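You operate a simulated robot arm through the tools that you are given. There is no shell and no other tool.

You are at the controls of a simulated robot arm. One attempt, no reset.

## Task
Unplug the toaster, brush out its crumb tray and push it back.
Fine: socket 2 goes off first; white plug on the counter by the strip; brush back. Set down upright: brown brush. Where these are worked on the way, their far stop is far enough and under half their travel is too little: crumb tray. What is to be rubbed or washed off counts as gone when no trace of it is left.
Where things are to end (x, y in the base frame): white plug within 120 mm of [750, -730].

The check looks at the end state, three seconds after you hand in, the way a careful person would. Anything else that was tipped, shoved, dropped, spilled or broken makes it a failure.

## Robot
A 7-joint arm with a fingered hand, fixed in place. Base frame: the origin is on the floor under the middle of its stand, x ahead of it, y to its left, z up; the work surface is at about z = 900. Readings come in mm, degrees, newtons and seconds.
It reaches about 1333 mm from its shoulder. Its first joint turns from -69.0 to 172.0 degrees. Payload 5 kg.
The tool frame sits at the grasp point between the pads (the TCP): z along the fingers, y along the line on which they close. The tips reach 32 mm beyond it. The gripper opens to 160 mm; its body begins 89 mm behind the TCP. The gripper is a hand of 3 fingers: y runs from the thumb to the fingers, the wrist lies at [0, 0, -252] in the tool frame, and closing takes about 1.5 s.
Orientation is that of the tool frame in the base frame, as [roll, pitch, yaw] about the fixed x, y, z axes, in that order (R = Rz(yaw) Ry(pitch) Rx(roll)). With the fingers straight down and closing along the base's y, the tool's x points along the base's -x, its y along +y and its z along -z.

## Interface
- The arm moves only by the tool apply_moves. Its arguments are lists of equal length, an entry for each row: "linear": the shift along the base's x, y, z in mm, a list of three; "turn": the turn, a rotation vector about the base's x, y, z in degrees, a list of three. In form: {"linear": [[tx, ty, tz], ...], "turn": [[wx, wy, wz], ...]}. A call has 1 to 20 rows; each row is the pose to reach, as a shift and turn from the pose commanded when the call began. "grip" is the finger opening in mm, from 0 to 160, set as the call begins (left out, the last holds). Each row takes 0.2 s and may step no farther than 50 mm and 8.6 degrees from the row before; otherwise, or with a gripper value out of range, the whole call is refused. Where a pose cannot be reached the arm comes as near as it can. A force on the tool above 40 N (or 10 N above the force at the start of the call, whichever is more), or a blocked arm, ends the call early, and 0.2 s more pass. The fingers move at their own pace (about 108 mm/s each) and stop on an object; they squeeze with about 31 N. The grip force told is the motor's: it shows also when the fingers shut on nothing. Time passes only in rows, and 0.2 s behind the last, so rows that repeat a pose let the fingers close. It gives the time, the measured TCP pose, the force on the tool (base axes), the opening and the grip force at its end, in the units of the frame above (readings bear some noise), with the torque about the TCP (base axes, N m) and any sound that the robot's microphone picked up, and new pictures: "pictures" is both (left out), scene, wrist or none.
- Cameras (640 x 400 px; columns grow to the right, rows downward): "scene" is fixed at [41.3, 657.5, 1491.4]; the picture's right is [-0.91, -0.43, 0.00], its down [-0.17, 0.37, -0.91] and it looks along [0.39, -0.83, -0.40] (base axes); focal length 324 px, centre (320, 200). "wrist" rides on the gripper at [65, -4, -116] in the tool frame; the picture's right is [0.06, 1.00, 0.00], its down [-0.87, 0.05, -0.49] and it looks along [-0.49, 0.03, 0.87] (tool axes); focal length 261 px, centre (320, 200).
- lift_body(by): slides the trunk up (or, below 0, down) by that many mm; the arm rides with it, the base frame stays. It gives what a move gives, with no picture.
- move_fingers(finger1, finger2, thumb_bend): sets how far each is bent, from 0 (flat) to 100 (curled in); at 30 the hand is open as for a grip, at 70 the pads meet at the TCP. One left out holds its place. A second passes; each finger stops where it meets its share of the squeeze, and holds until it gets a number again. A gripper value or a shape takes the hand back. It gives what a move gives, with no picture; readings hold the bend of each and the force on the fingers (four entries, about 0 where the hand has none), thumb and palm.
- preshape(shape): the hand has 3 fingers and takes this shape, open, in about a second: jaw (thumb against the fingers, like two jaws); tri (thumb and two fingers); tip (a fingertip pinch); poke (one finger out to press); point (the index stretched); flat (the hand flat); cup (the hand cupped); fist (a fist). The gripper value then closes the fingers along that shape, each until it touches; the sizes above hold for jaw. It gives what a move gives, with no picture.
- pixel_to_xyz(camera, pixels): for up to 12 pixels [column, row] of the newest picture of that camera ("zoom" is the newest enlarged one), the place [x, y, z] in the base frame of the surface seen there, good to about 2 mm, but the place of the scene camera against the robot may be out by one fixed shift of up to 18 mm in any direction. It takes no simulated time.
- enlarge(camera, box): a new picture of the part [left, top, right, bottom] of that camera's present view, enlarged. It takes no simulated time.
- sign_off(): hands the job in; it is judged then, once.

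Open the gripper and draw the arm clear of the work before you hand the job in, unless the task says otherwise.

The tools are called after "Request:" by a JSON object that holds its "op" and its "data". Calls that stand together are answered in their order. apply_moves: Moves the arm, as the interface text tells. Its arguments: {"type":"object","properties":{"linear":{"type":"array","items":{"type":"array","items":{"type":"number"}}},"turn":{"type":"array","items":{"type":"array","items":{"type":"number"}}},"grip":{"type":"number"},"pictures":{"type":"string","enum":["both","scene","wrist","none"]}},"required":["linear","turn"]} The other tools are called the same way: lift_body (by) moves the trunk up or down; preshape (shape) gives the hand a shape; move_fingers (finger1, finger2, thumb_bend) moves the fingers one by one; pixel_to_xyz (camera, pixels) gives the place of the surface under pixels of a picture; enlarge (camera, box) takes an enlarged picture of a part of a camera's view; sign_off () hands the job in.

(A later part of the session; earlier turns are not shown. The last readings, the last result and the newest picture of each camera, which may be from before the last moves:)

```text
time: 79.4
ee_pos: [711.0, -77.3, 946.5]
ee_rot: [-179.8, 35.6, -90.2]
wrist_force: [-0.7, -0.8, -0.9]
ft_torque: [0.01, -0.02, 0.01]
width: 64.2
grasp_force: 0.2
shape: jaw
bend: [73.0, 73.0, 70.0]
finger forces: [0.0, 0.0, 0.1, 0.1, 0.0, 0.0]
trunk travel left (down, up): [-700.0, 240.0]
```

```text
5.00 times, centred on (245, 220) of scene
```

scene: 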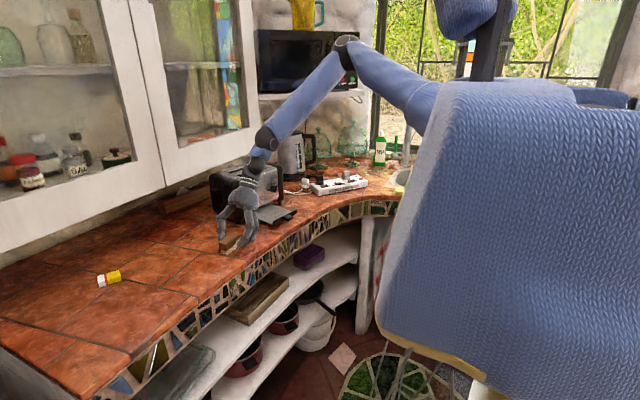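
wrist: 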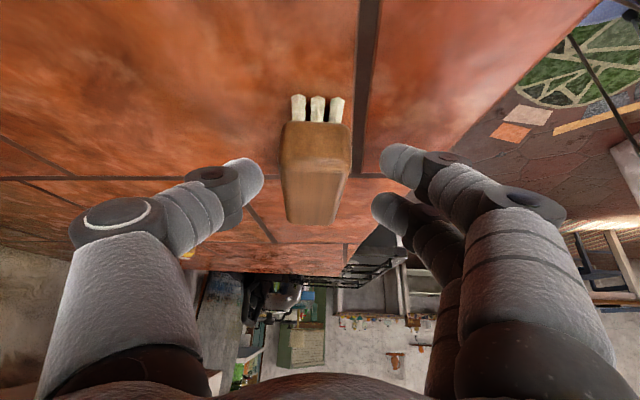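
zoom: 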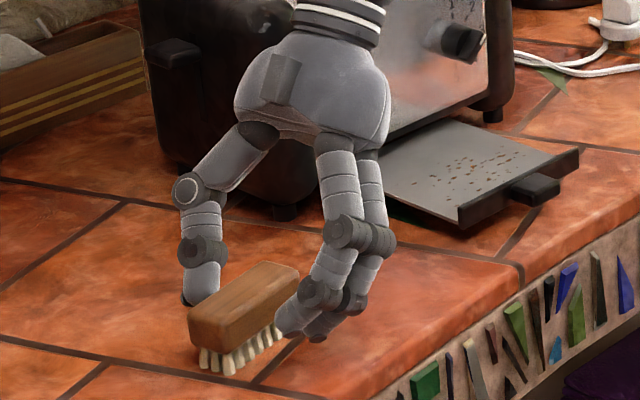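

Well placed around the block's middle. I nudge +1.5 mm in x and close on the brush.

Request:
{"op": "apply_moves", "data": {"linear": [[1.5, 0, 0], [1.5, 0, 0], [1.5, 0, 0], [1.5, 0, 0], [1.5, 0, 0], [1.5, 0, 0]], "turn": [[0, 0, 0], [0, 0, 0], [0, 0, 0], [0, 0, 0], [0, 0, 0], [0, 0, 0]], "grip": 8}}

Request:
{"op": "enlarge", "data": {"camera": "wrist", "box": [220, 90, 420, 250]}}

Request:
{"op": "enlarge", "data": {"camera": "scene", "box": [200, 180, 290, 260]}}

```text
time: 80.8
ee_pos: [712.1, -79.0, 947.9]
ee_rot: [-179.8, 35.4, -90.2]
wrist_force: [0.7, 0.5, 0.4]
ft_torque: [0.0, -0.03, 0.0]
width: 27.5
grasp_force: 30.6
shape: jaw
bend: [73.0, 73.0, 70.0]
finger forces: [14.1, 14.1, 0.0, 0.0, 28.1, 0.1]
trunk travel left (down, up): [-700.0, 240.0]
```

scene: 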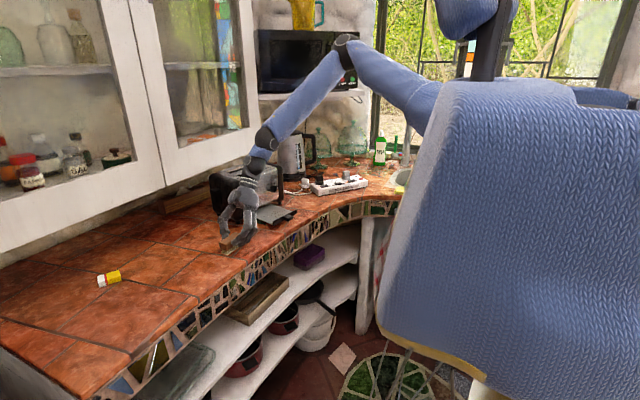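
wrist: 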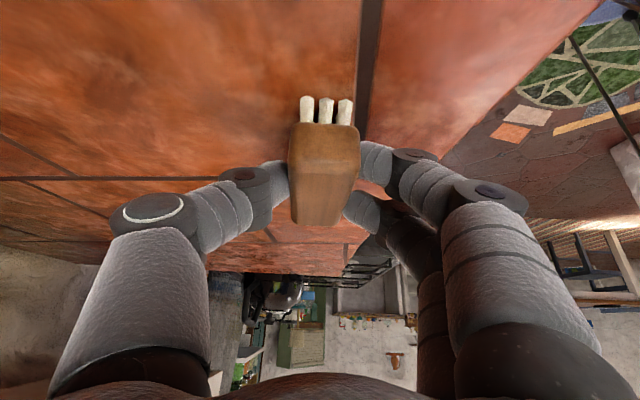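

```text
2.50 times, centred on (320, 170) of wrist
```

zoom: 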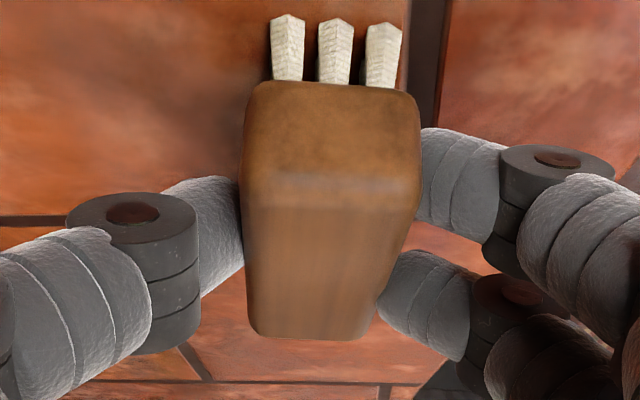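

```text
5.00 times, centred on (245, 220) of scene
```

zoom: 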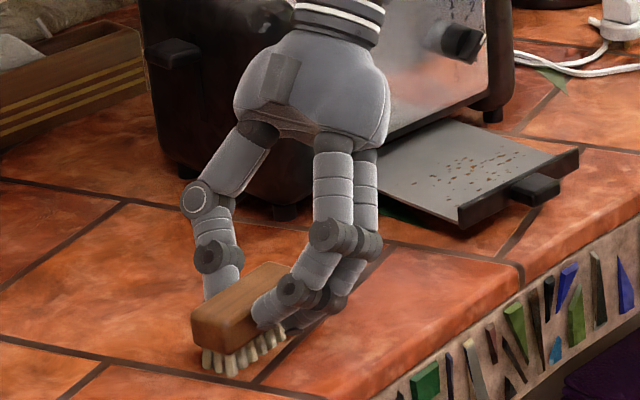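

The brush is firmly held (14/14/28 N). I lift it 60 mm and check.

Request:
{"op": "apply_moves", "data": {"linear": [[0, 0, 15], [0, -5, 35], [-5, -15, 60], [-10, -35, 75], [-15, -60, 80]], "turn": [[0, 0, 0], [0, 0, 0], [0, 0, 0], [0, 0, 0], [0, 0, 0]]}}

Request:
{"op": "enlarge", "data": {"camera": "scene", "box": [200, 150, 300, 240]}}

```text
time: 82.0
ee_pos: [696.9, -139.0, 1027.5]
ee_rot: [-179.8, 35.6, -90.1]
wrist_force: [0.1, -0.6, -0.7]
ft_torque: [0.02, -0.05, -0.02]
width: 27.3
grasp_force: 30.7
shape: jaw
bend: [73.0, 73.0, 70.0]
finger forces: [14.0, 14.0, 0.0, 0.1, 28.0, 0.0]
trunk travel left (down, up): [-700.0, 240.0]
```

scene: 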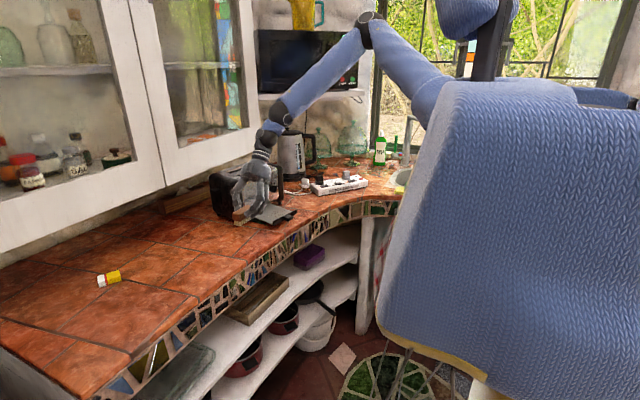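
wrist: 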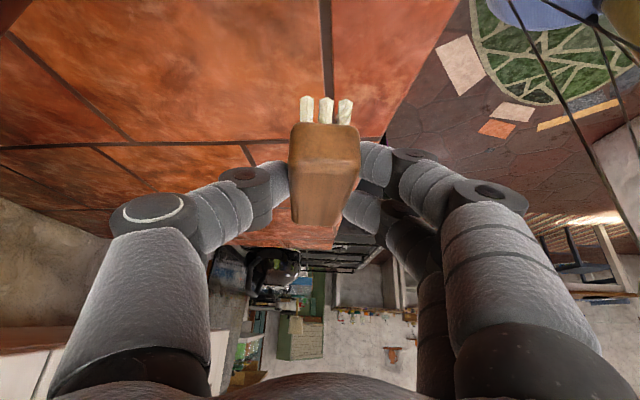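

```text
4.44 times, centred on (250, 195) of scene
```

zoom: 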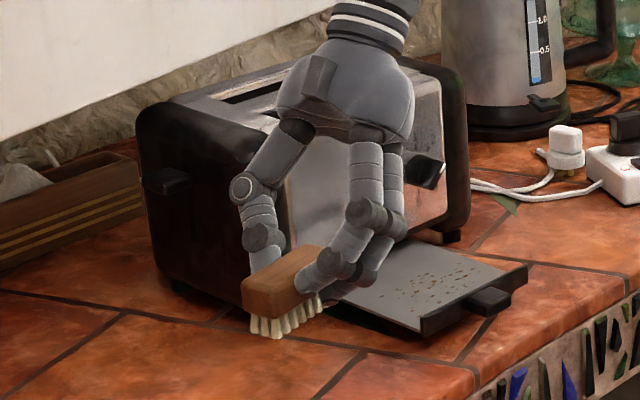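

The brush is level in the hand. Now I swing the hand -102° (so the brush's long side runs along the tray's depth) while moving over to the tray, staying high.

Request:
{"op": "apply_moves", "data": {"linear": [[-6, -5, 0], [-12, -12, 0], [-18, -20, 5], [-24, -28, 5], [-28, -38, 5], [-30, -50, 5], [-30, -64, 5], [-30, -80, 5], [-28, -97, 5], [-26, -115, 5], [-24, -133, 5], [-22, -150, 5], [-20, -165, 5]], "turn": [[0, 0, -8], [0, 0, -16], [0, 0, -24], [0, 0, -32], [0, 0, -40], [0, 0, -48], [0, 0, -56], [0, 0, -64], [0, 0, -72], [0, 0, -80], [0, 0, -88], [0, 0, -96], [0, 0, -102]]}}

Request:
{"op": "enlarge", "data": {"camera": "scene", "box": [210, 150, 310, 240]}}

Request:
{"op": "enlarge", "data": {"camera": "wrist", "box": [180, 50, 460, 250]}}

```text
time: 84.8
ee_pos: [677.0, -303.0, 1032.4]
ee_rot: [-179.8, 35.5, 167.7]
wrist_force: [0.2, -0.7, -0.8]
ft_torque: [0.02, 0.02, 0.01]
width: 27.5
grasp_force: 31.3
shape: jaw
bend: [73.0, 73.0, 70.0]
finger forces: [14.2, 14.1, 0.0, 0.1, 28.3, 0.1]
trunk travel left (down, up): [-700.0, 240.0]
```

scene: 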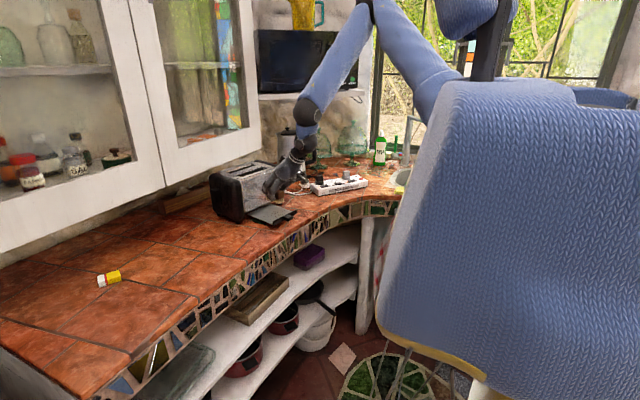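
wrist: 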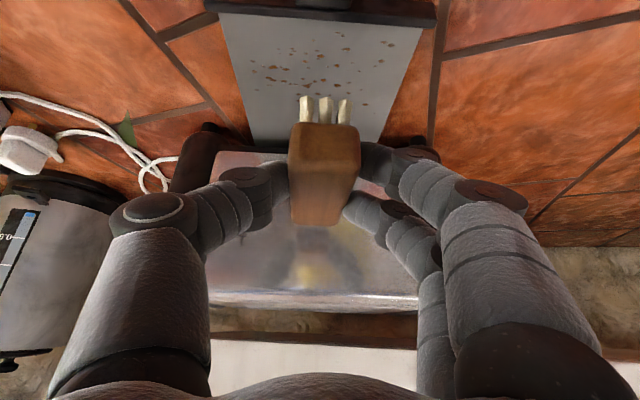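

```text
4.44 times, centred on (260, 195) of scene
```

zoom: 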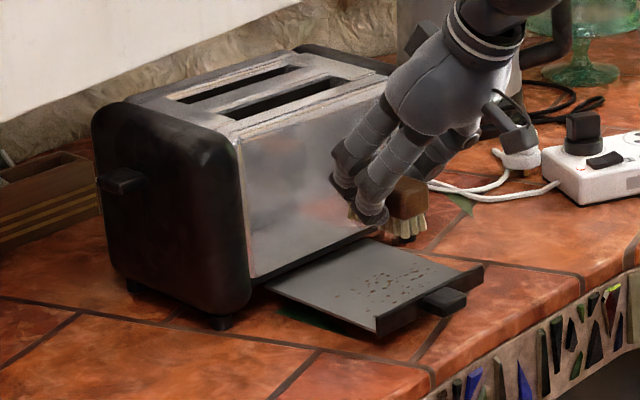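

```text
2.00 times, centred on (320, 150) of wrist
```

zoom: 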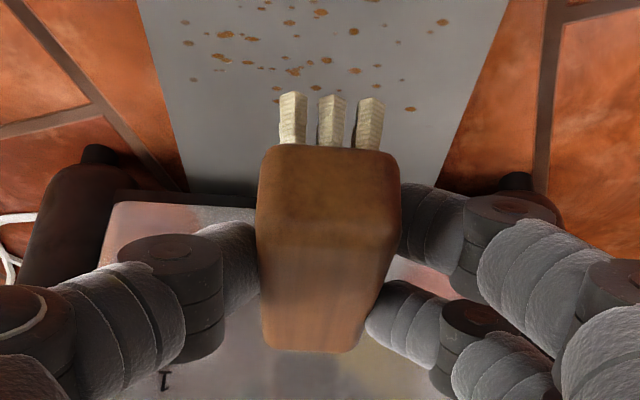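

The brush now points along the tray's depth. I measure brush ends and tray features together in this view to plan the strokes.

Request:
{"op": "pixel_to_xyz", "data": {"camera": "wrist", "pixels": [[291, 128], [358, 128], [325, 128], [325, 150], [292, 150], [359, 152], [300, 215], [335, 220], [305, 100], [345, 102], [325, 200], [222, 20]]}}

Request:
{"op": "pixel_to_xyz", "data": {"camera": "wrist", "pixels": [[225, 40], [255, 140], [415, 50], [385, 140], [320, 20], [320, 30], [252, 90], [390, 45], [375, 105], [282, 75], [330, 12], [215, 12]]}}

```text
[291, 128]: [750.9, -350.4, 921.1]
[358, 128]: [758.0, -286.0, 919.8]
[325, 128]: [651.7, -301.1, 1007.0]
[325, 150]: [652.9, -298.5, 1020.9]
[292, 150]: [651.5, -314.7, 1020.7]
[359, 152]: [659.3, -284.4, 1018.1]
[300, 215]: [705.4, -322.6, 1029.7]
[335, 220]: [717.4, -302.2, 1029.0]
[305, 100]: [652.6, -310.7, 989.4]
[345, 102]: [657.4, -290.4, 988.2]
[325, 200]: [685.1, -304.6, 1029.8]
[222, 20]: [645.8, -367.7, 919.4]
```

```text
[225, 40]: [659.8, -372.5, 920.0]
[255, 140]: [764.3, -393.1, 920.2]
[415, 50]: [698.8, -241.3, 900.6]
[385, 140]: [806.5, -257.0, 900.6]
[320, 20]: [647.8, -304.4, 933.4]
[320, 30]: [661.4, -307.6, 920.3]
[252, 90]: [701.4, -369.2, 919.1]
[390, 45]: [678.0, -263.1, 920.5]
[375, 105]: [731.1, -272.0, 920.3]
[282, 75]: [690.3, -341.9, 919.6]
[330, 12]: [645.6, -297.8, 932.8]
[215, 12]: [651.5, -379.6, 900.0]
```

Brush centre sits 13 mm beyond the TCP along the tray; bristle tips are 46.6 mm below the TCP. I move to the +w side of the crumb patch and come down to just above the tray floor.

Request:
{"op": "apply_moves", "data": {"linear": [[10, 25, -10], [19.4, 43.3, -30], [19.4, 43.3, -55]], "turn": [[0, 0, 0], [0, 0, 0], [0, 0, 0]]}}

Request:
{"op": "enlarge", "data": {"camera": "scene", "box": [220, 160, 310, 235]}}

```text
time: 85.6
ee_pos: [697.9, -260.4, 975.9]
ee_rot: [-179.8, 35.4, 167.8]
wrist_force: [0.5, 0.0, -0.2]
ft_torque: [-0.05, 0.01, -0.01]
width: 27.3
grasp_force: 31.4
shape: jaw
bend: [73.0, 73.0, 70.0]
finger forces: [14.3, 14.2, 0.1, 0.1, 28.3, 0.0]
trunk travel left (down, up): [-700.0, 240.0]
```

scene: 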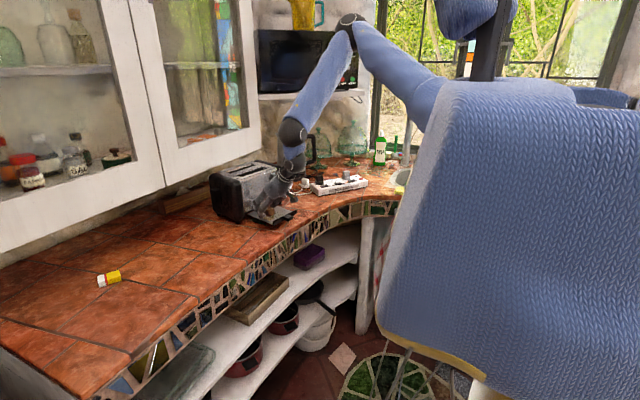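
wrist: 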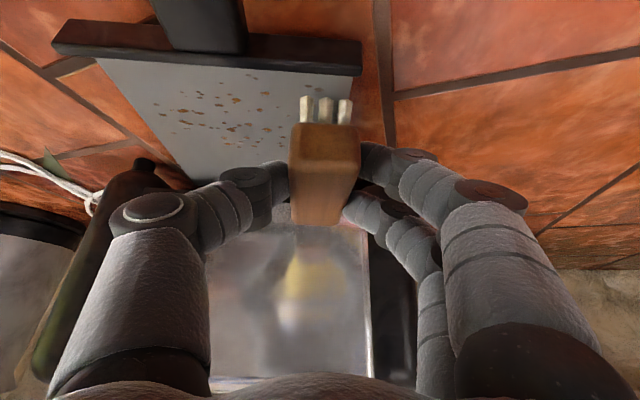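

```text
5.33 times, centred on (265, 198) of scene
```

zoom: 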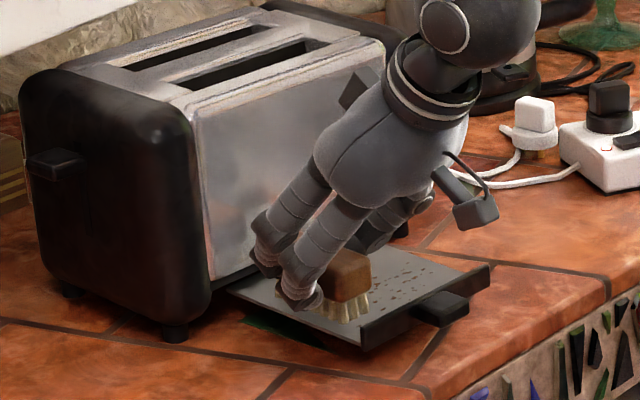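

Brush hovers ~9 mm above the tray on the +w side. I lower gently until the bristles touch.

Request:
{"op": "apply_moves", "data": {"linear": [[0, 0, -5], [0, 0, -8], [0, 0, -10], [0, 0, -11]], "turn": [[0, 0, 0], [0, 0, 0], [0, 0, 0], [0, 0, 0]], "pictures": "none"}}

```text
time: 86.6
ee_pos: [696.5, -259.9, 967.0]
ee_rot: [-179.7, 35.4, 167.9]
wrist_force: [0.9, 0.0, -0.6]
ft_torque: [0.02, 0.04, 0.02]
width: 27.4
grasp_force: 30.9
shape: jaw
bend: [73.0, 73.0, 70.0]
finger forces: [14.1, 14.1, 0.1, 0.1, 28.4, 0.0]
trunk travel left (down, up): [-700.0, 240.0]
```

No contact yet; I lower 2 mm more in 1 mm steps.

Request:
{"op": "apply_moves", "data": {"linear": [[0, 0, -1], [0, 0, -2]], "turn": [[0, 0, 0], [0, 0, 0]], "pictures": "none"}}

```text
time: 87.2
ee_pos: [696.4, -259.9, 965.6]
ee_rot: [-179.8, 35.7, 167.8]
wrist_force: [-0.4, -1.2, 15.6]
ft_torque: [-0.02, -0.21, -0.04]
width: 28.1
grasp_force: 30.3
shape: jaw
bend: [73.0, 73.0, 70.0]
finger forces: [16.0, 15.4, 0.0, 0.0, 32.7, 0.0]
trunk travel left (down, up): [-700.0, 240.0]
```

Contact at ~15 N, a bit firm; I raise 1 mm and sweep across the tray toward -w.

Request:
{"op": "apply_moves", "data": {"linear": [[0, 0, 1.2], [-2, -10, 1.2], [-4, -20, 1.2], [-6.2, -30, 1.2], [-8.2, -39, 1.2], [-10.3, -49, 1.2], [-12.4, -59, 1.2], [-14.4, -68.5, 1.2], [-16.5, -78.3, 1.2], [-18.5, -88, 1.2], [-20.6, -98, 1.2]], "turn": [[0, 0, 0], [0, 0, 0], [0, 0, 0], [0, 0, 0], [0, 0, 0], [0, 0, 0], [0, 0, 0], [0, 0, 0], [0, 0, 0], [0, 0, 0], [0, 0, 0]]}}

Request:
{"op": "enlarge", "data": {"camera": "scene", "box": [220, 160, 310, 235]}}

Request:
{"op": "enlarge", "data": {"camera": "wrist", "box": [220, 20, 460, 170]}}

```text
time: 89.6
ee_pos: [676.1, -359.4, 966.0]
ee_rot: [-179.8, 35.4, 167.9]
wrist_force: [0.2, 3.5, 12.6]
ft_torque: [0.15, -0.2, 0.07]
width: 28.0
grasp_force: 30.7
shape: jaw
bend: [73.0, 73.0, 70.0]
finger forces: [17.4, 17.3, 0.1, 0.1, 30.4, 0.0]
trunk travel left (down, up): [-700.0, 240.0]
```

scene: 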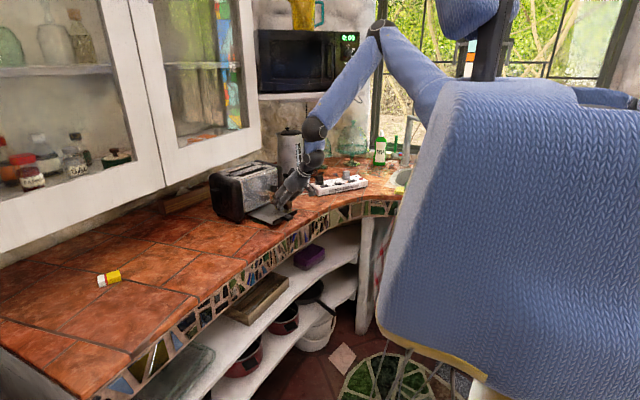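
wrist: 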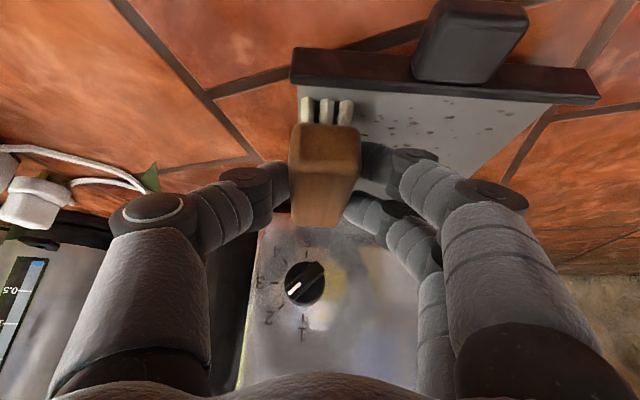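

```text
5.33 times, centred on (265, 198) of scene
```

zoom: 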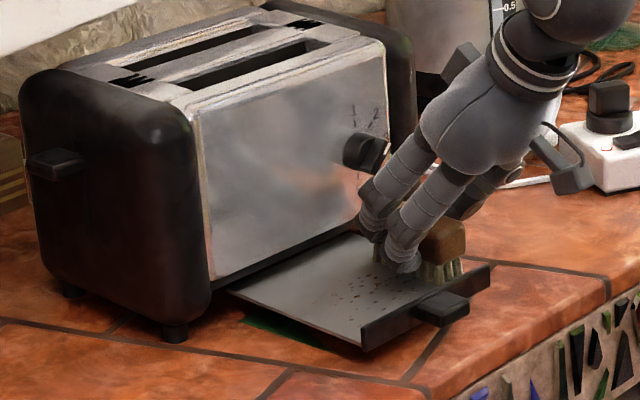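

```text
2.67 times, centred on (340, 95) of wrist
```

zoom: 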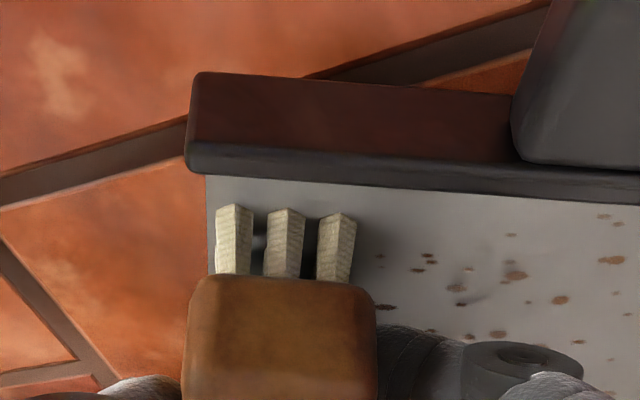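

Crumbs look fainter but remain. I make several back-and-forth strokes across the full patch, keeping the same height.

Request:
{"op": "apply_moves", "data": {"linear": [[5, 25, 0], [10.3, 49, 0], [15.5, 74, 0], [20.6, 98, 0], [15.5, 74, 0], [10.3, 49, 0], [5, 25, 0], [0, 0, 0], [5, 25, 0], [10.3, 49, 0], [15.5, 74, 0], [20.6, 98, 0], [15.5, 74, 0], [10.3, 49, 0], [5, 25, 0], [0, 0, 0]], "turn": [[0, 0, 0], [0, 0, 0], [0, 0, 0], [0, 0, 0], [0, 0, 0], [0, 0, 0], [0, 0, 0], [0, 0, 0], [0, 0, 0], [0, 0, 0], [0, 0, 0], [0, 0, 0], [0, 0, 0], [0, 0, 0], [0, 0, 0], [0, 0, 0]]}}

Request:
{"op": "enlarge", "data": {"camera": "wrist", "box": [220, 20, 580, 220]}}

Request:
{"op": "enlarge", "data": {"camera": "scene", "box": [220, 160, 310, 235]}}

```text
time: 93.0
ee_pos: [674.4, -358.7, 966.7]
ee_rot: [-179.9, 35.5, 167.9]
wrist_force: [-1.0, -0.6, 1.3]
ft_torque: [0.01, -0.04, 0.01]
width: 28.9
grasp_force: 30.6
shape: jaw
bend: [73.0, 73.0, 70.0]
finger forces: [15.3, 15.0, 0.0, 0.1, 31.0, 0.0]
trunk travel left (down, up): [-700.0, 240.0]
```

scene: 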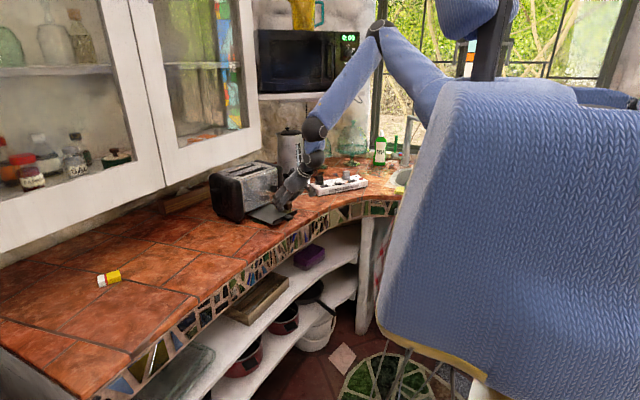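
wrist: 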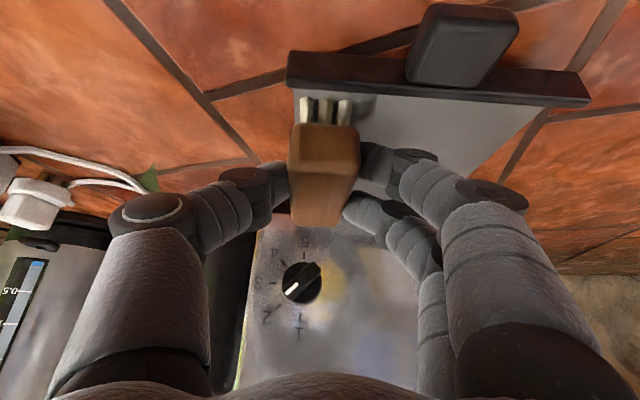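

```text
1.78 times, centred on (400, 120) of wrist
```

zoom: 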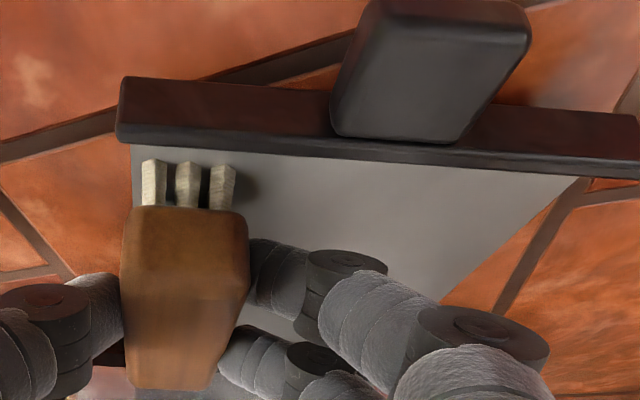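

```text
5.33 times, centred on (265, 198) of scene
```

zoom: 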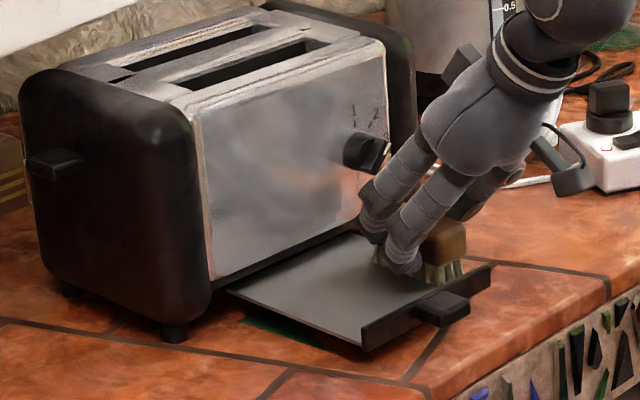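

The visible tray is clean now. I lift the brush and shift it to inspect the whole tray.

Request:
{"op": "apply_moves", "data": {"linear": [[0, 0, 20], [0, 0, 50], [-20, 30, 80], [-30, 70, 90], [-30, 115, 90]], "turn": [[0, 0, 0], [0, 0, 0], [0, 0, 0], [0, 0, 0], [0, 0, 0]]}}

Request:
{"op": "enlarge", "data": {"camera": "wrist", "box": [140, 0, 440, 200]}}

Request:
{"op": "enlarge", "data": {"camera": "scene", "box": [230, 180, 310, 235]}}

```text
time: 94.2
ee_pos: [648.6, -244.5, 1054.2]
ee_rot: [-179.9, 35.4, 167.7]
wrist_force: [0.9, 0.4, 0.4]
ft_torque: [-0.03, 0.02, -0.01]
width: 28.5
grasp_force: 30.9
shape: jaw
bend: [73.0, 73.0, 70.0]
finger forces: [15.4, 15.1, 0.0, 0.1, 30.4, 0.0]
trunk travel left (down, up): [-700.0, 240.0]
```

scene: 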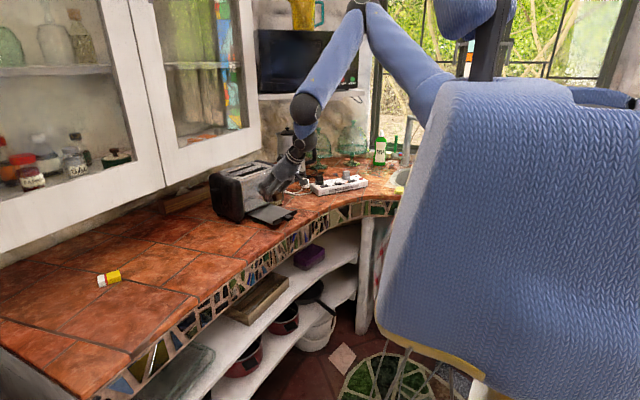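
wrist: 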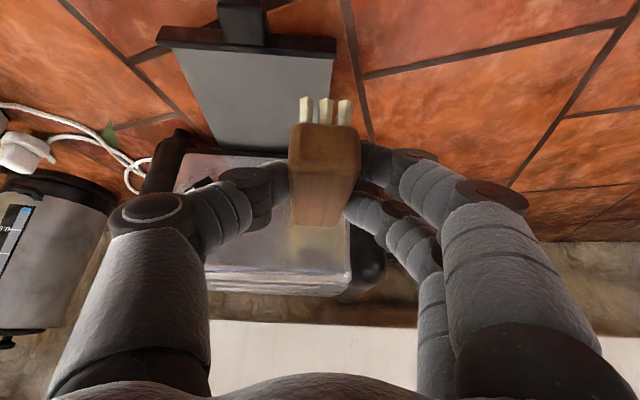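

```text
2.00 times, centred on (290, 100) of wrist
```

zoom: 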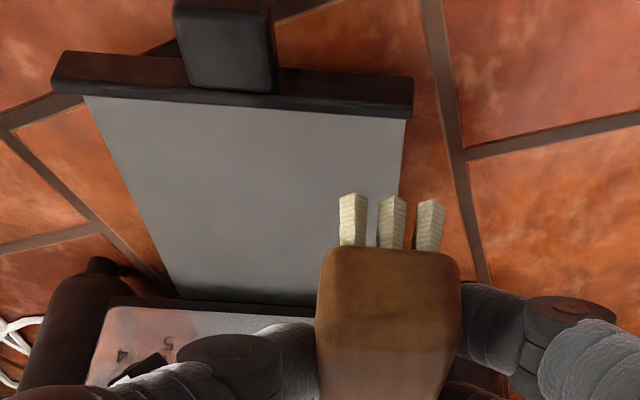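

```text
7.27 times, centred on (270, 208) of scene
```

zoom: 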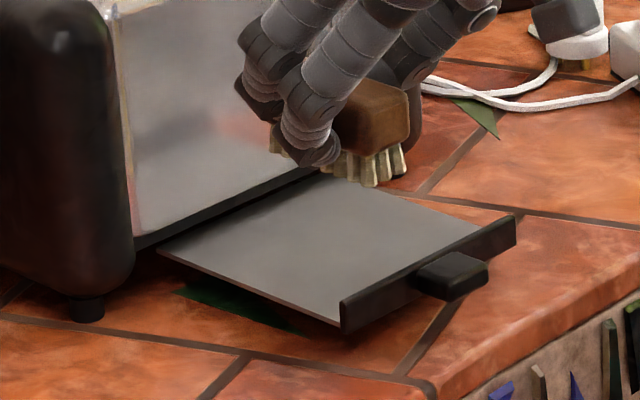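

The tray looks clean; I zoom in hard to look for any leftover specks.

Request:
{"op": "enlarge", "data": {"camera": "wrist", "box": [175, 45, 295, 150]}}

Request:
{"op": "enlarge", "data": {"camera": "scene", "box": [245, 200, 295, 232]}}

```text
3.81 times, centred on (235, 98) of wrist
```

zoom: 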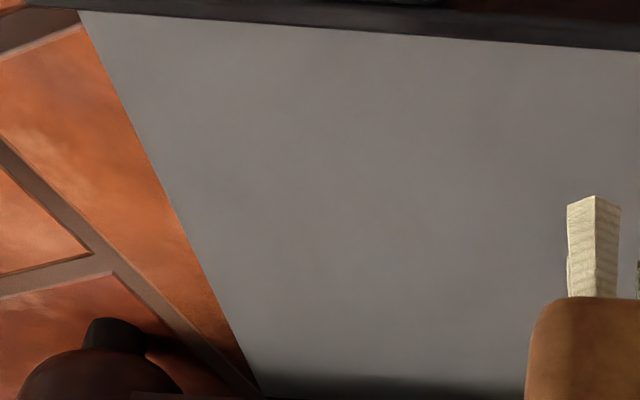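

```text
12.50 times, centred on (270, 216) of scene
```

zoom: 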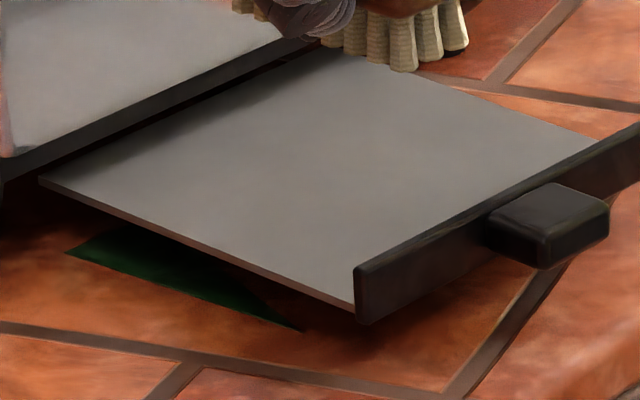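

No specks visible. To be safe against faint remains, I make one more short round of strokes; first back over the tray.

Request:
{"op": "apply_moves", "data": {"linear": [[24, -8, -10], [47.8, -15.4, -30], [47.8, -15.4, -60], [47.8, -15.4, -80], [47.8, -15.4, -86]], "turn": [[0, 0, 0], [0, 0, 0], [0, 0, 0], [0, 0, 0], [0, 0, 0]], "pictures": "scene"}}

Request:
{"op": "apply_moves", "data": {"linear": [[0, 0, -1], [0, 0, -2]], "turn": [[0, 0, 0], [0, 0, 0]], "pictures": "none"}}

```text
time: 95.4
ee_pos: [694.6, -259.3, 968.3]
ee_rot: [-179.8, 35.4, 167.9]
wrist_force: [-0.6, 0.1, -1.6]
ft_torque: [0.0, 0.0, 0.04]
width: 28.6
grasp_force: 31.3
shape: jaw
bend: [73.0, 73.0, 70.0]
finger forces: [15.3, 15.1, 0.0, 0.0, 30.5, 0.0]
trunk travel left (down, up): [-700.0, 240.0]
```

scene: 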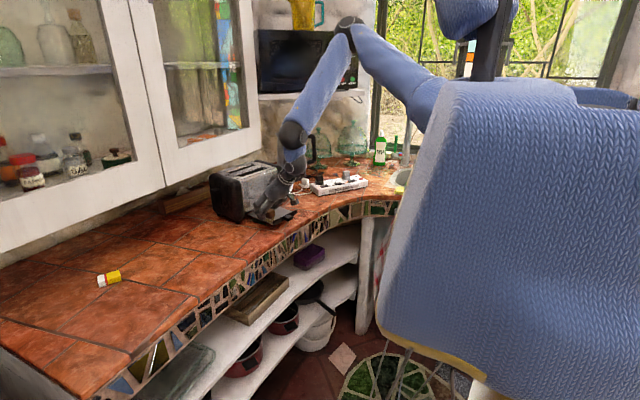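

```text
time: 96.0
ee_pos: [693.8, -258.5, 968.0]
ee_rot: [-179.8, 35.4, 168.0]
wrist_force: [-0.1, 0.1, 0.6]
ft_torque: [0.03, 0.0, 0.02]
width: 28.7
grasp_force: 30.7
shape: jaw
bend: [73.0, 73.0, 70.0]
finger forces: [15.3, 15.1, 0.0, 0.1, 30.5, 0.0]
trunk travel left (down, up): [-700.0, 240.0]
```

Near contact; I lower another 2 mm and read the force.

Request:
{"op": "apply_moves", "data": {"linear": [[0, 0, -1], [0, 0, -1.8]], "turn": [[0, 0, 0], [0, 0, 0]], "pictures": "none"}}

```text
time: 96.6
ee_pos: [693.8, -259.0, 965.3]
ee_rot: [-179.7, 35.4, 167.8]
wrist_force: [-0.1, -0.6, 3.8]
ft_torque: [0.03, -0.06, -0.04]
width: 28.6
grasp_force: 31.0
shape: jaw
bend: [73.0, 73.0, 70.0]
finger forces: [15.5, 15.0, 0.1, 0.0, 30.9, 0.1]
trunk travel left (down, up): [-700.0, 240.0]
```

Light contact (~4 N). I sweep across and back with slight depth offsets.

Request:
{"op": "apply_moves", "data": {"linear": [[0, -25, -0.5], [-4, -50, -0.5], [-9, -75, -0.5], [-15, -101, -0.5], [-18, -99, -0.5], [-14, -74, -0.5], [-9, -49, -0.5], [-4, -24, -0.5], [-2, 2, -0.5], [4, -25, -0.5], [-2, -50, -0.5], [-7, -75, -0.5], [-12, -101, -0.5], [-8, -76, -0.5], [-2, -50, -0.5], [3, -25, -0.5], [3, -5, -0.5]], "turn": [[0, 0, 0], [0, 0, 0], [0, 0, 0], [0, 0, 0], [0, 0, 0], [0, 0, 0], [0, 0, 0], [0, 0, 0], [0, 0, 0], [0, 0, 0], [0, 0, 0], [0, 0, 0], [0, 0, 0], [0, 0, 0], [0, 0, 0], [0, 0, 0], [0, 0, 0]]}}

Request:
{"op": "enlarge", "data": {"camera": "scene", "box": [220, 160, 310, 235]}}

```text
time: 100.2
ee_pos: [697.3, -262.8, 964.5]
ee_rot: [-179.8, 35.7, 167.8]
wrist_force: [0.2, 2.1, 7.1]
ft_torque: [0.1, -0.11, 0.05]
width: 28.6
grasp_force: 31.2
shape: jaw
bend: [73.0, 73.0, 70.0]
finger forces: [17.0, 16.7, 0.1, 0.0, 30.7, 0.0]
trunk travel left (down, up): [-700.0, 240.0]
```

scene: 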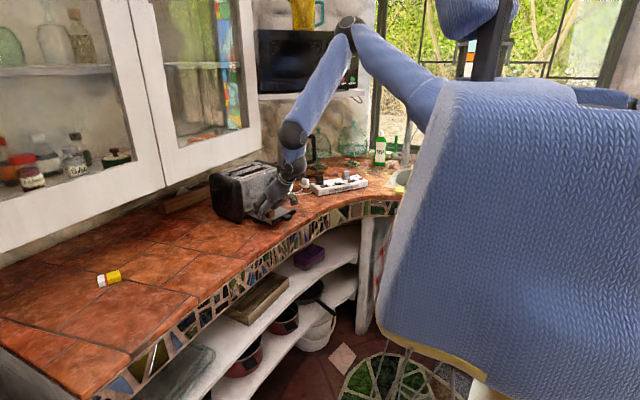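
wrist: 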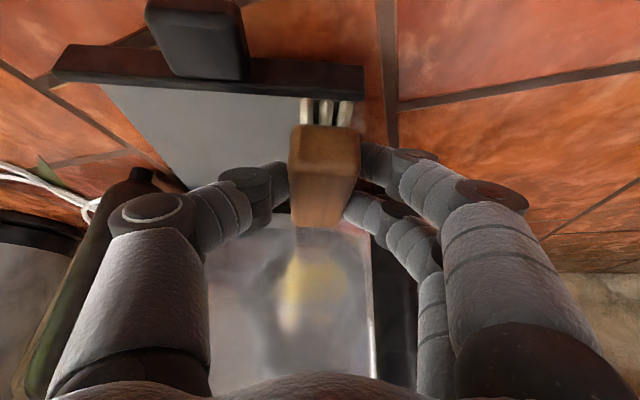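

```text
5.33 times, centred on (265, 198) of scene
```

zoom: 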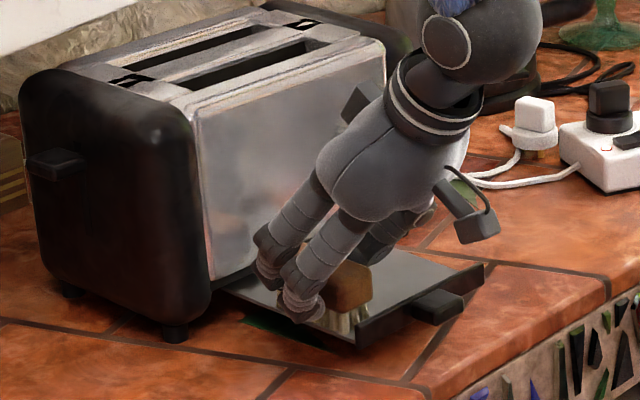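

Tray remains clean. Now I return the brush: lift, then retrace the swing back to the brush's original side.

Request:
{"op": "apply_moves", "data": {"linear": [[0, 0, 25], [-8, -15, 50], [-20, -40, 68]], "turn": [[0, 0, 0], [0, 0, 0], [0, 0, 0]], "pictures": "wrist"}}

Request:
{"op": "apply_moves", "data": {"linear": [[-2, 15, 0], [-4, 32, 0], [-6, 50, 0], [-8, 68, 0], [-10, 85, 0], [-10, 101, 0], [-10, 115, 0], [-8, 127, 0], [-4, 137, 0], [2, 145, 0], [8, 153, 0], [14, 160, 0], [20, 165, 0]], "turn": [[0, 0, 6], [0, 0, 14], [0, 0, 22], [0, 0, 30], [0, 0, 38], [0, 0, 46], [0, 0, 54], [0, 0, 62], [0, 0, 70], [0, 0, 78], [0, 0, 86], [0, 0, 94], [0, 0, 102]]}}

```text
time: 101.0
ee_pos: [675.2, -304.8, 1031.8]
ee_rot: [-179.8, 35.5, 167.9]
wrist_force: [-0.4, -0.8, -0.4]
ft_torque: [0.07, -0.03, 0.06]
width: 28.5
grasp_force: 30.6
shape: jaw
bend: [73.0, 73.0, 70.0]
finger forces: [15.4, 15.4, 0.0, 0.1, 30.8, 0.1]
trunk travel left (down, up): [-700.0, 240.0]
```

wrist: 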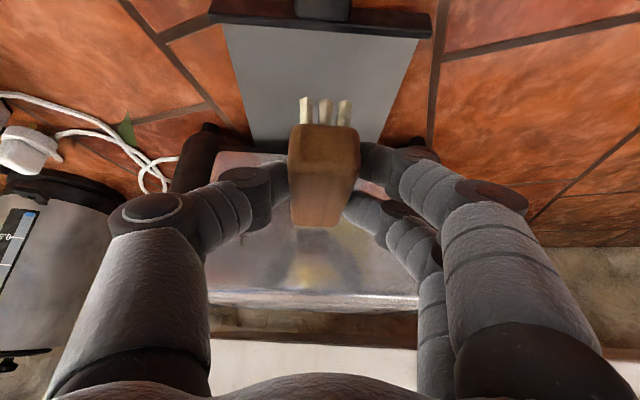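

```text
time: 103.8
ee_pos: [698.2, -138.6, 1031.8]
ee_rot: [-179.9, 35.6, -90.0]
wrist_force: [0.3, 0.8, -0.4]
ft_torque: [-0.02, 0.02, -0.01]
width: 28.5
grasp_force: 30.7
shape: jaw
bend: [73.0, 73.0, 70.0]
finger forces: [15.4, 15.3, 0.0, 0.0, 30.7, 0.0]
trunk travel left (down, up): [-700.0, 240.0]
```

scene: 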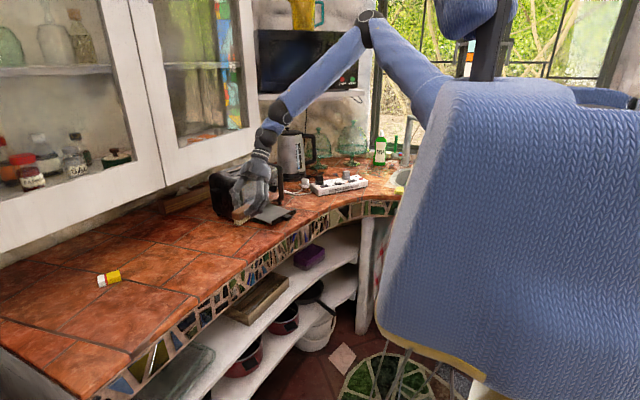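
wrist: 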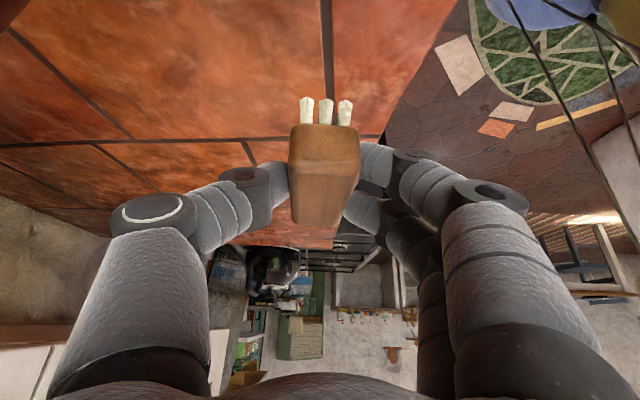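

Brush still level. I bring it back over its original spot and lower to just above the counter.

Request:
{"op": "apply_moves", "data": {"linear": [[5, 20, -5], [10, 42, -15], [14, 59.6, -35], [14, 59.6, -58], [14, 59.6, -72]], "turn": [[0, 0, 0], [0, 0, 0], [0, 0, 0], [0, 0, 0], [0, 0, 0]]}}

Request:
{"op": "enlarge", "data": {"camera": "scene", "box": [200, 180, 290, 260]}}

Request:
{"op": "pixel_to_xyz", "data": {"camera": "wrist", "pixels": [[295, 135], [355, 135], [325, 140], [325, 160], [300, 215], [335, 218], [305, 105], [345, 107], [325, 190], [293, 160], [358, 160]]}}

```text
time: 105.0
ee_pos: [710.6, -79.3, 961.2]
ee_rot: [-179.8, 35.5, -90.3]
wrist_force: [-0.8, -0.2, 0.2]
ft_torque: [-0.02, 0.02, -0.01]
width: 28.5
grasp_force: 31.0
shape: jaw
bend: [73.0, 73.0, 70.0]
finger forces: [15.3, 15.2, 0.1, 0.0, 30.5, 0.0]
trunk travel left (down, up): [-700.0, 240.0]
```

scene: 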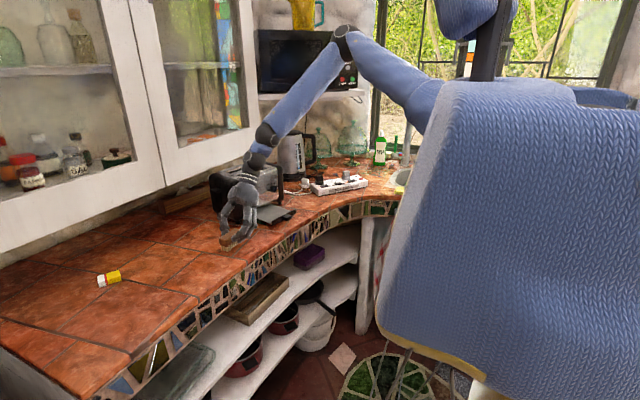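
wrist: 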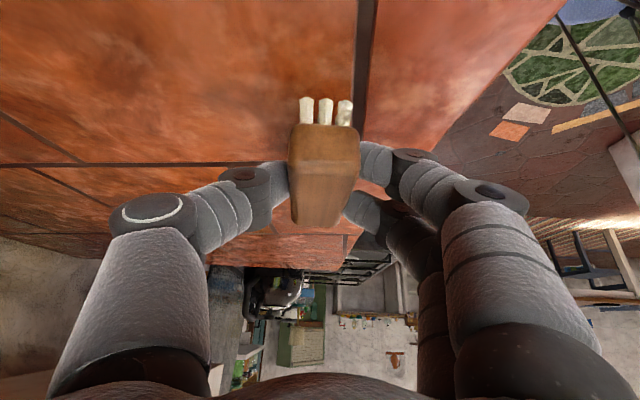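

```text
5.00 times, centred on (245, 220) of scene
```

zoom: 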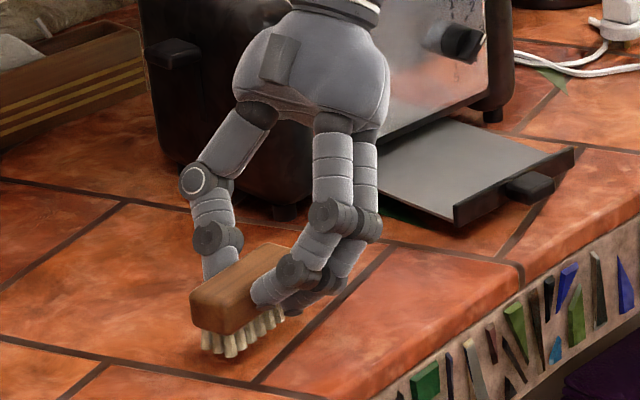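

```text
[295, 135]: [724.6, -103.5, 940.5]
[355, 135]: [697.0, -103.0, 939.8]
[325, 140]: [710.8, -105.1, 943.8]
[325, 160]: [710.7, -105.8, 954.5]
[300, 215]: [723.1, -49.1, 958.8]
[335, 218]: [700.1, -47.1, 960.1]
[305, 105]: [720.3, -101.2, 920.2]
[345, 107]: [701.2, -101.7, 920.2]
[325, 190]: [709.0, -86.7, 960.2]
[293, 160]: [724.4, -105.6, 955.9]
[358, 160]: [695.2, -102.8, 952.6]
```

Brush is within ~3 mm of its old place, ~15 mm above the counter. I correct +2/+1 mm and lower until it touches.

Request:
{"op": "apply_moves", "data": {"linear": [[1, 0.5, -6], [2, 1, -11], [2, 1, -14], [2, 1, -15], [2, 1, -16]], "turn": [[0, 0, 0], [0, 0, 0], [0, 0, 0], [0, 0, 0], [0, 0, 0]], "pictures": "none"}}

```text
time: 106.2
ee_pos: [712.5, -77.6, 946.1]
ee_rot: [-179.7, 35.6, -90.1]
wrist_force: [0.5, -2.5, 7.0]
ft_torque: [0.08, 0.12, 0.02]
width: 28.7
grasp_force: 30.9
shape: jaw
bend: [73.0, 73.0, 70.0]
finger forces: [15.8, 15.3, 0.0, 0.0, 31.6, 0.1]
trunk travel left (down, up): [-700.0, 240.0]
```

It touches the counter (7 N). I ease up 0.7 mm and open the fingers.

Request:
{"op": "apply_moves", "data": {"linear": [[0, 0, 0.7]], "turn": [[0, 0, 0]], "pictures": "none"}}

Request:
{"op": "apply_moves", "data": {"linear": [[0, 0, 0], [0, 0, 0], [0, 0, 0], [0, 0, 0]], "turn": [[0, 0, 0], [0, 0, 0], [0, 0, 0], [0, 0, 0]], "grip": 64}}

Request:
{"op": "enlarge", "data": {"camera": "wrist", "box": [220, 90, 420, 250]}}

Request:
{"op": "enlarge", "data": {"camera": "scene", "box": [200, 180, 290, 260]}}

```text
time: 106.6
ee_pos: [713.6, -78.9, 946.2]
ee_rot: [-179.8, 35.5, -90.1]
wrist_force: [0.3, -1.1, 4.9]
ft_torque: [0.07, 0.07, -0.02]
width: 28.6
grasp_force: 30.7
shape: jaw
bend: [73.0, 73.0, 70.0]
finger forces: [15.6, 15.3, 0.1, 0.0, 31.2, 0.0]
trunk travel left (down, up): [-700.0, 240.0]
```

```text
time: 107.6
ee_pos: [713.5, -77.6, 945.7]
ee_rot: [-179.8, 35.5, -90.1]
wrist_force: [0.7, 0.4, -0.1]
ft_torque: [-0.01, 0.01, 0.02]
width: 63.5
grasp_force: 0.1
shape: jaw
bend: [73.0, 73.0, 70.0]
finger forces: [0.1, 0.0, 0.0, 0.0, 0.0, 0.0]
trunk travel left (down, up): [-700.0, 240.0]
```

scene: 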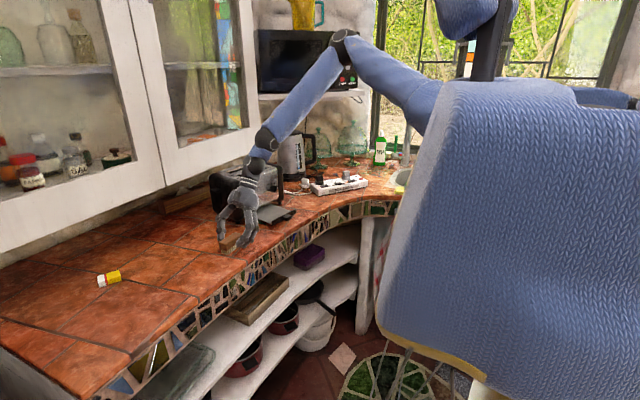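
wrist: 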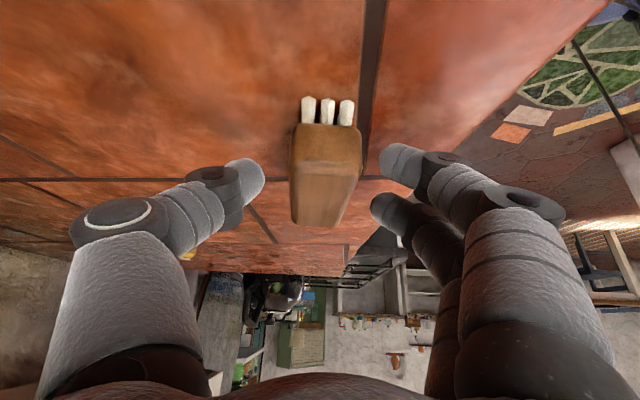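

```text
2.50 times, centred on (320, 170) of wrist
```

zoom: 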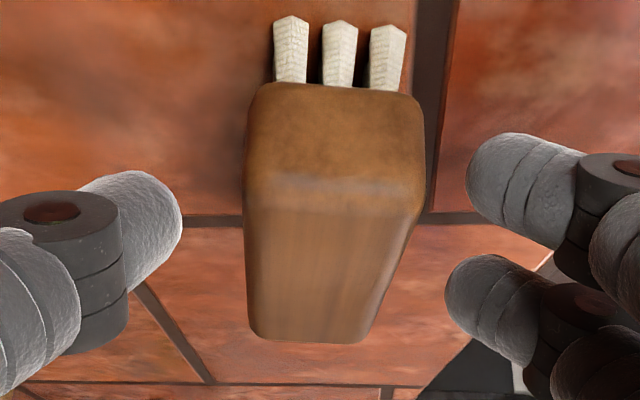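

```text
5.00 times, centred on (245, 220) of scene
```

zoom: 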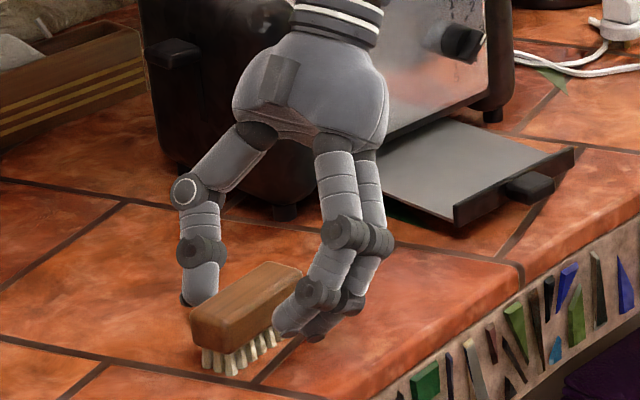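

The brush stands upright in its place. I back out along the approach direction and rise, then level the hand.

Request:
{"op": "apply_moves", "data": {"linear": [[0, -10, 16], [0, -20, 32], [0, -29, 48], [0, -40, 80], [-10, -55, 100], [-20, -65, 105], [-28, -75, 105], [-35, -90, 105], [-35, -100, 105]], "turn": [[0, 0, 0], [0, 0, 0], [0, 0, 0], [0, 0, 0], [-8, 0, 0], [-16, 0, 0], [-24, 0, 0], [-32, 0, 0], [-35.5, 0, 0]]}}

Request:
{"op": "enlarge", "data": {"camera": "scene", "box": [190, 180, 310, 270]}}

```text
time: 109.6
ee_pos: [678.1, -179.8, 1052.3]
ee_rot: [-179.7, -0.2, -90.2]
wrist_force: [-0.4, 1.6, -0.5]
ft_torque: [0.01, 0.01, 0.01]
width: 63.5
grasp_force: 0.0
shape: jaw
bend: [73.0, 73.0, 70.0]
finger forces: [0.0, 0.1, 0.0, 0.0, 0.1, 0.0]
trunk travel left (down, up): [-700.0, 240.0]
```

scene: 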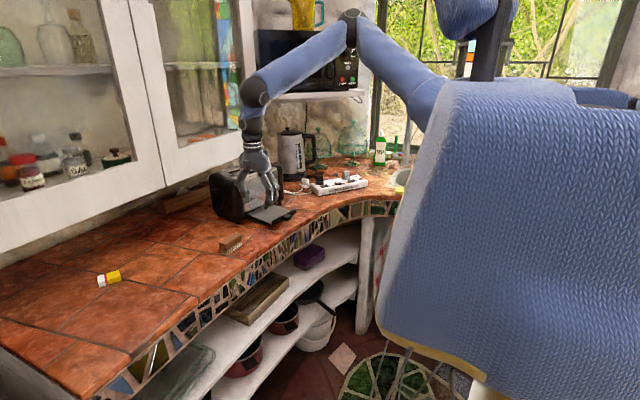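
wrist: 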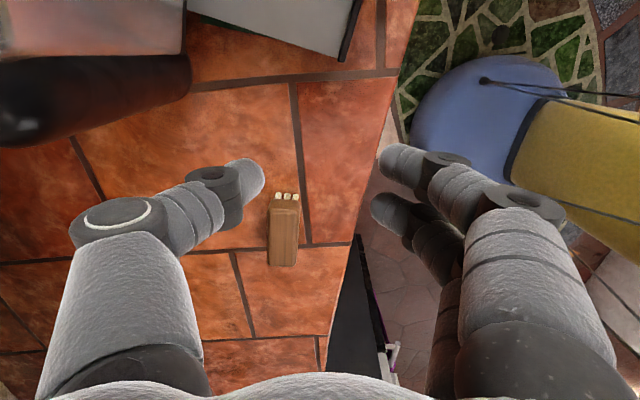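

```text
4.44 times, centred on (250, 225) of scene
```

zoom: 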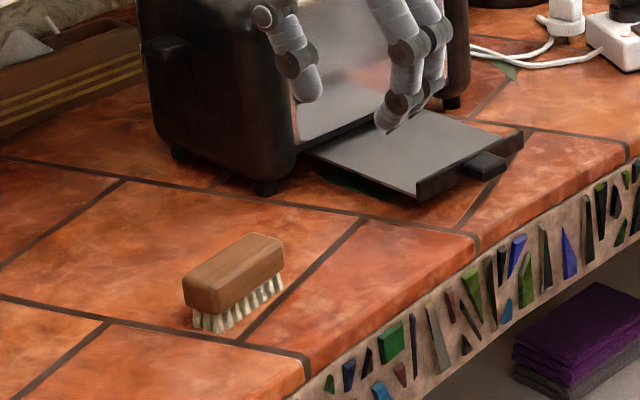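

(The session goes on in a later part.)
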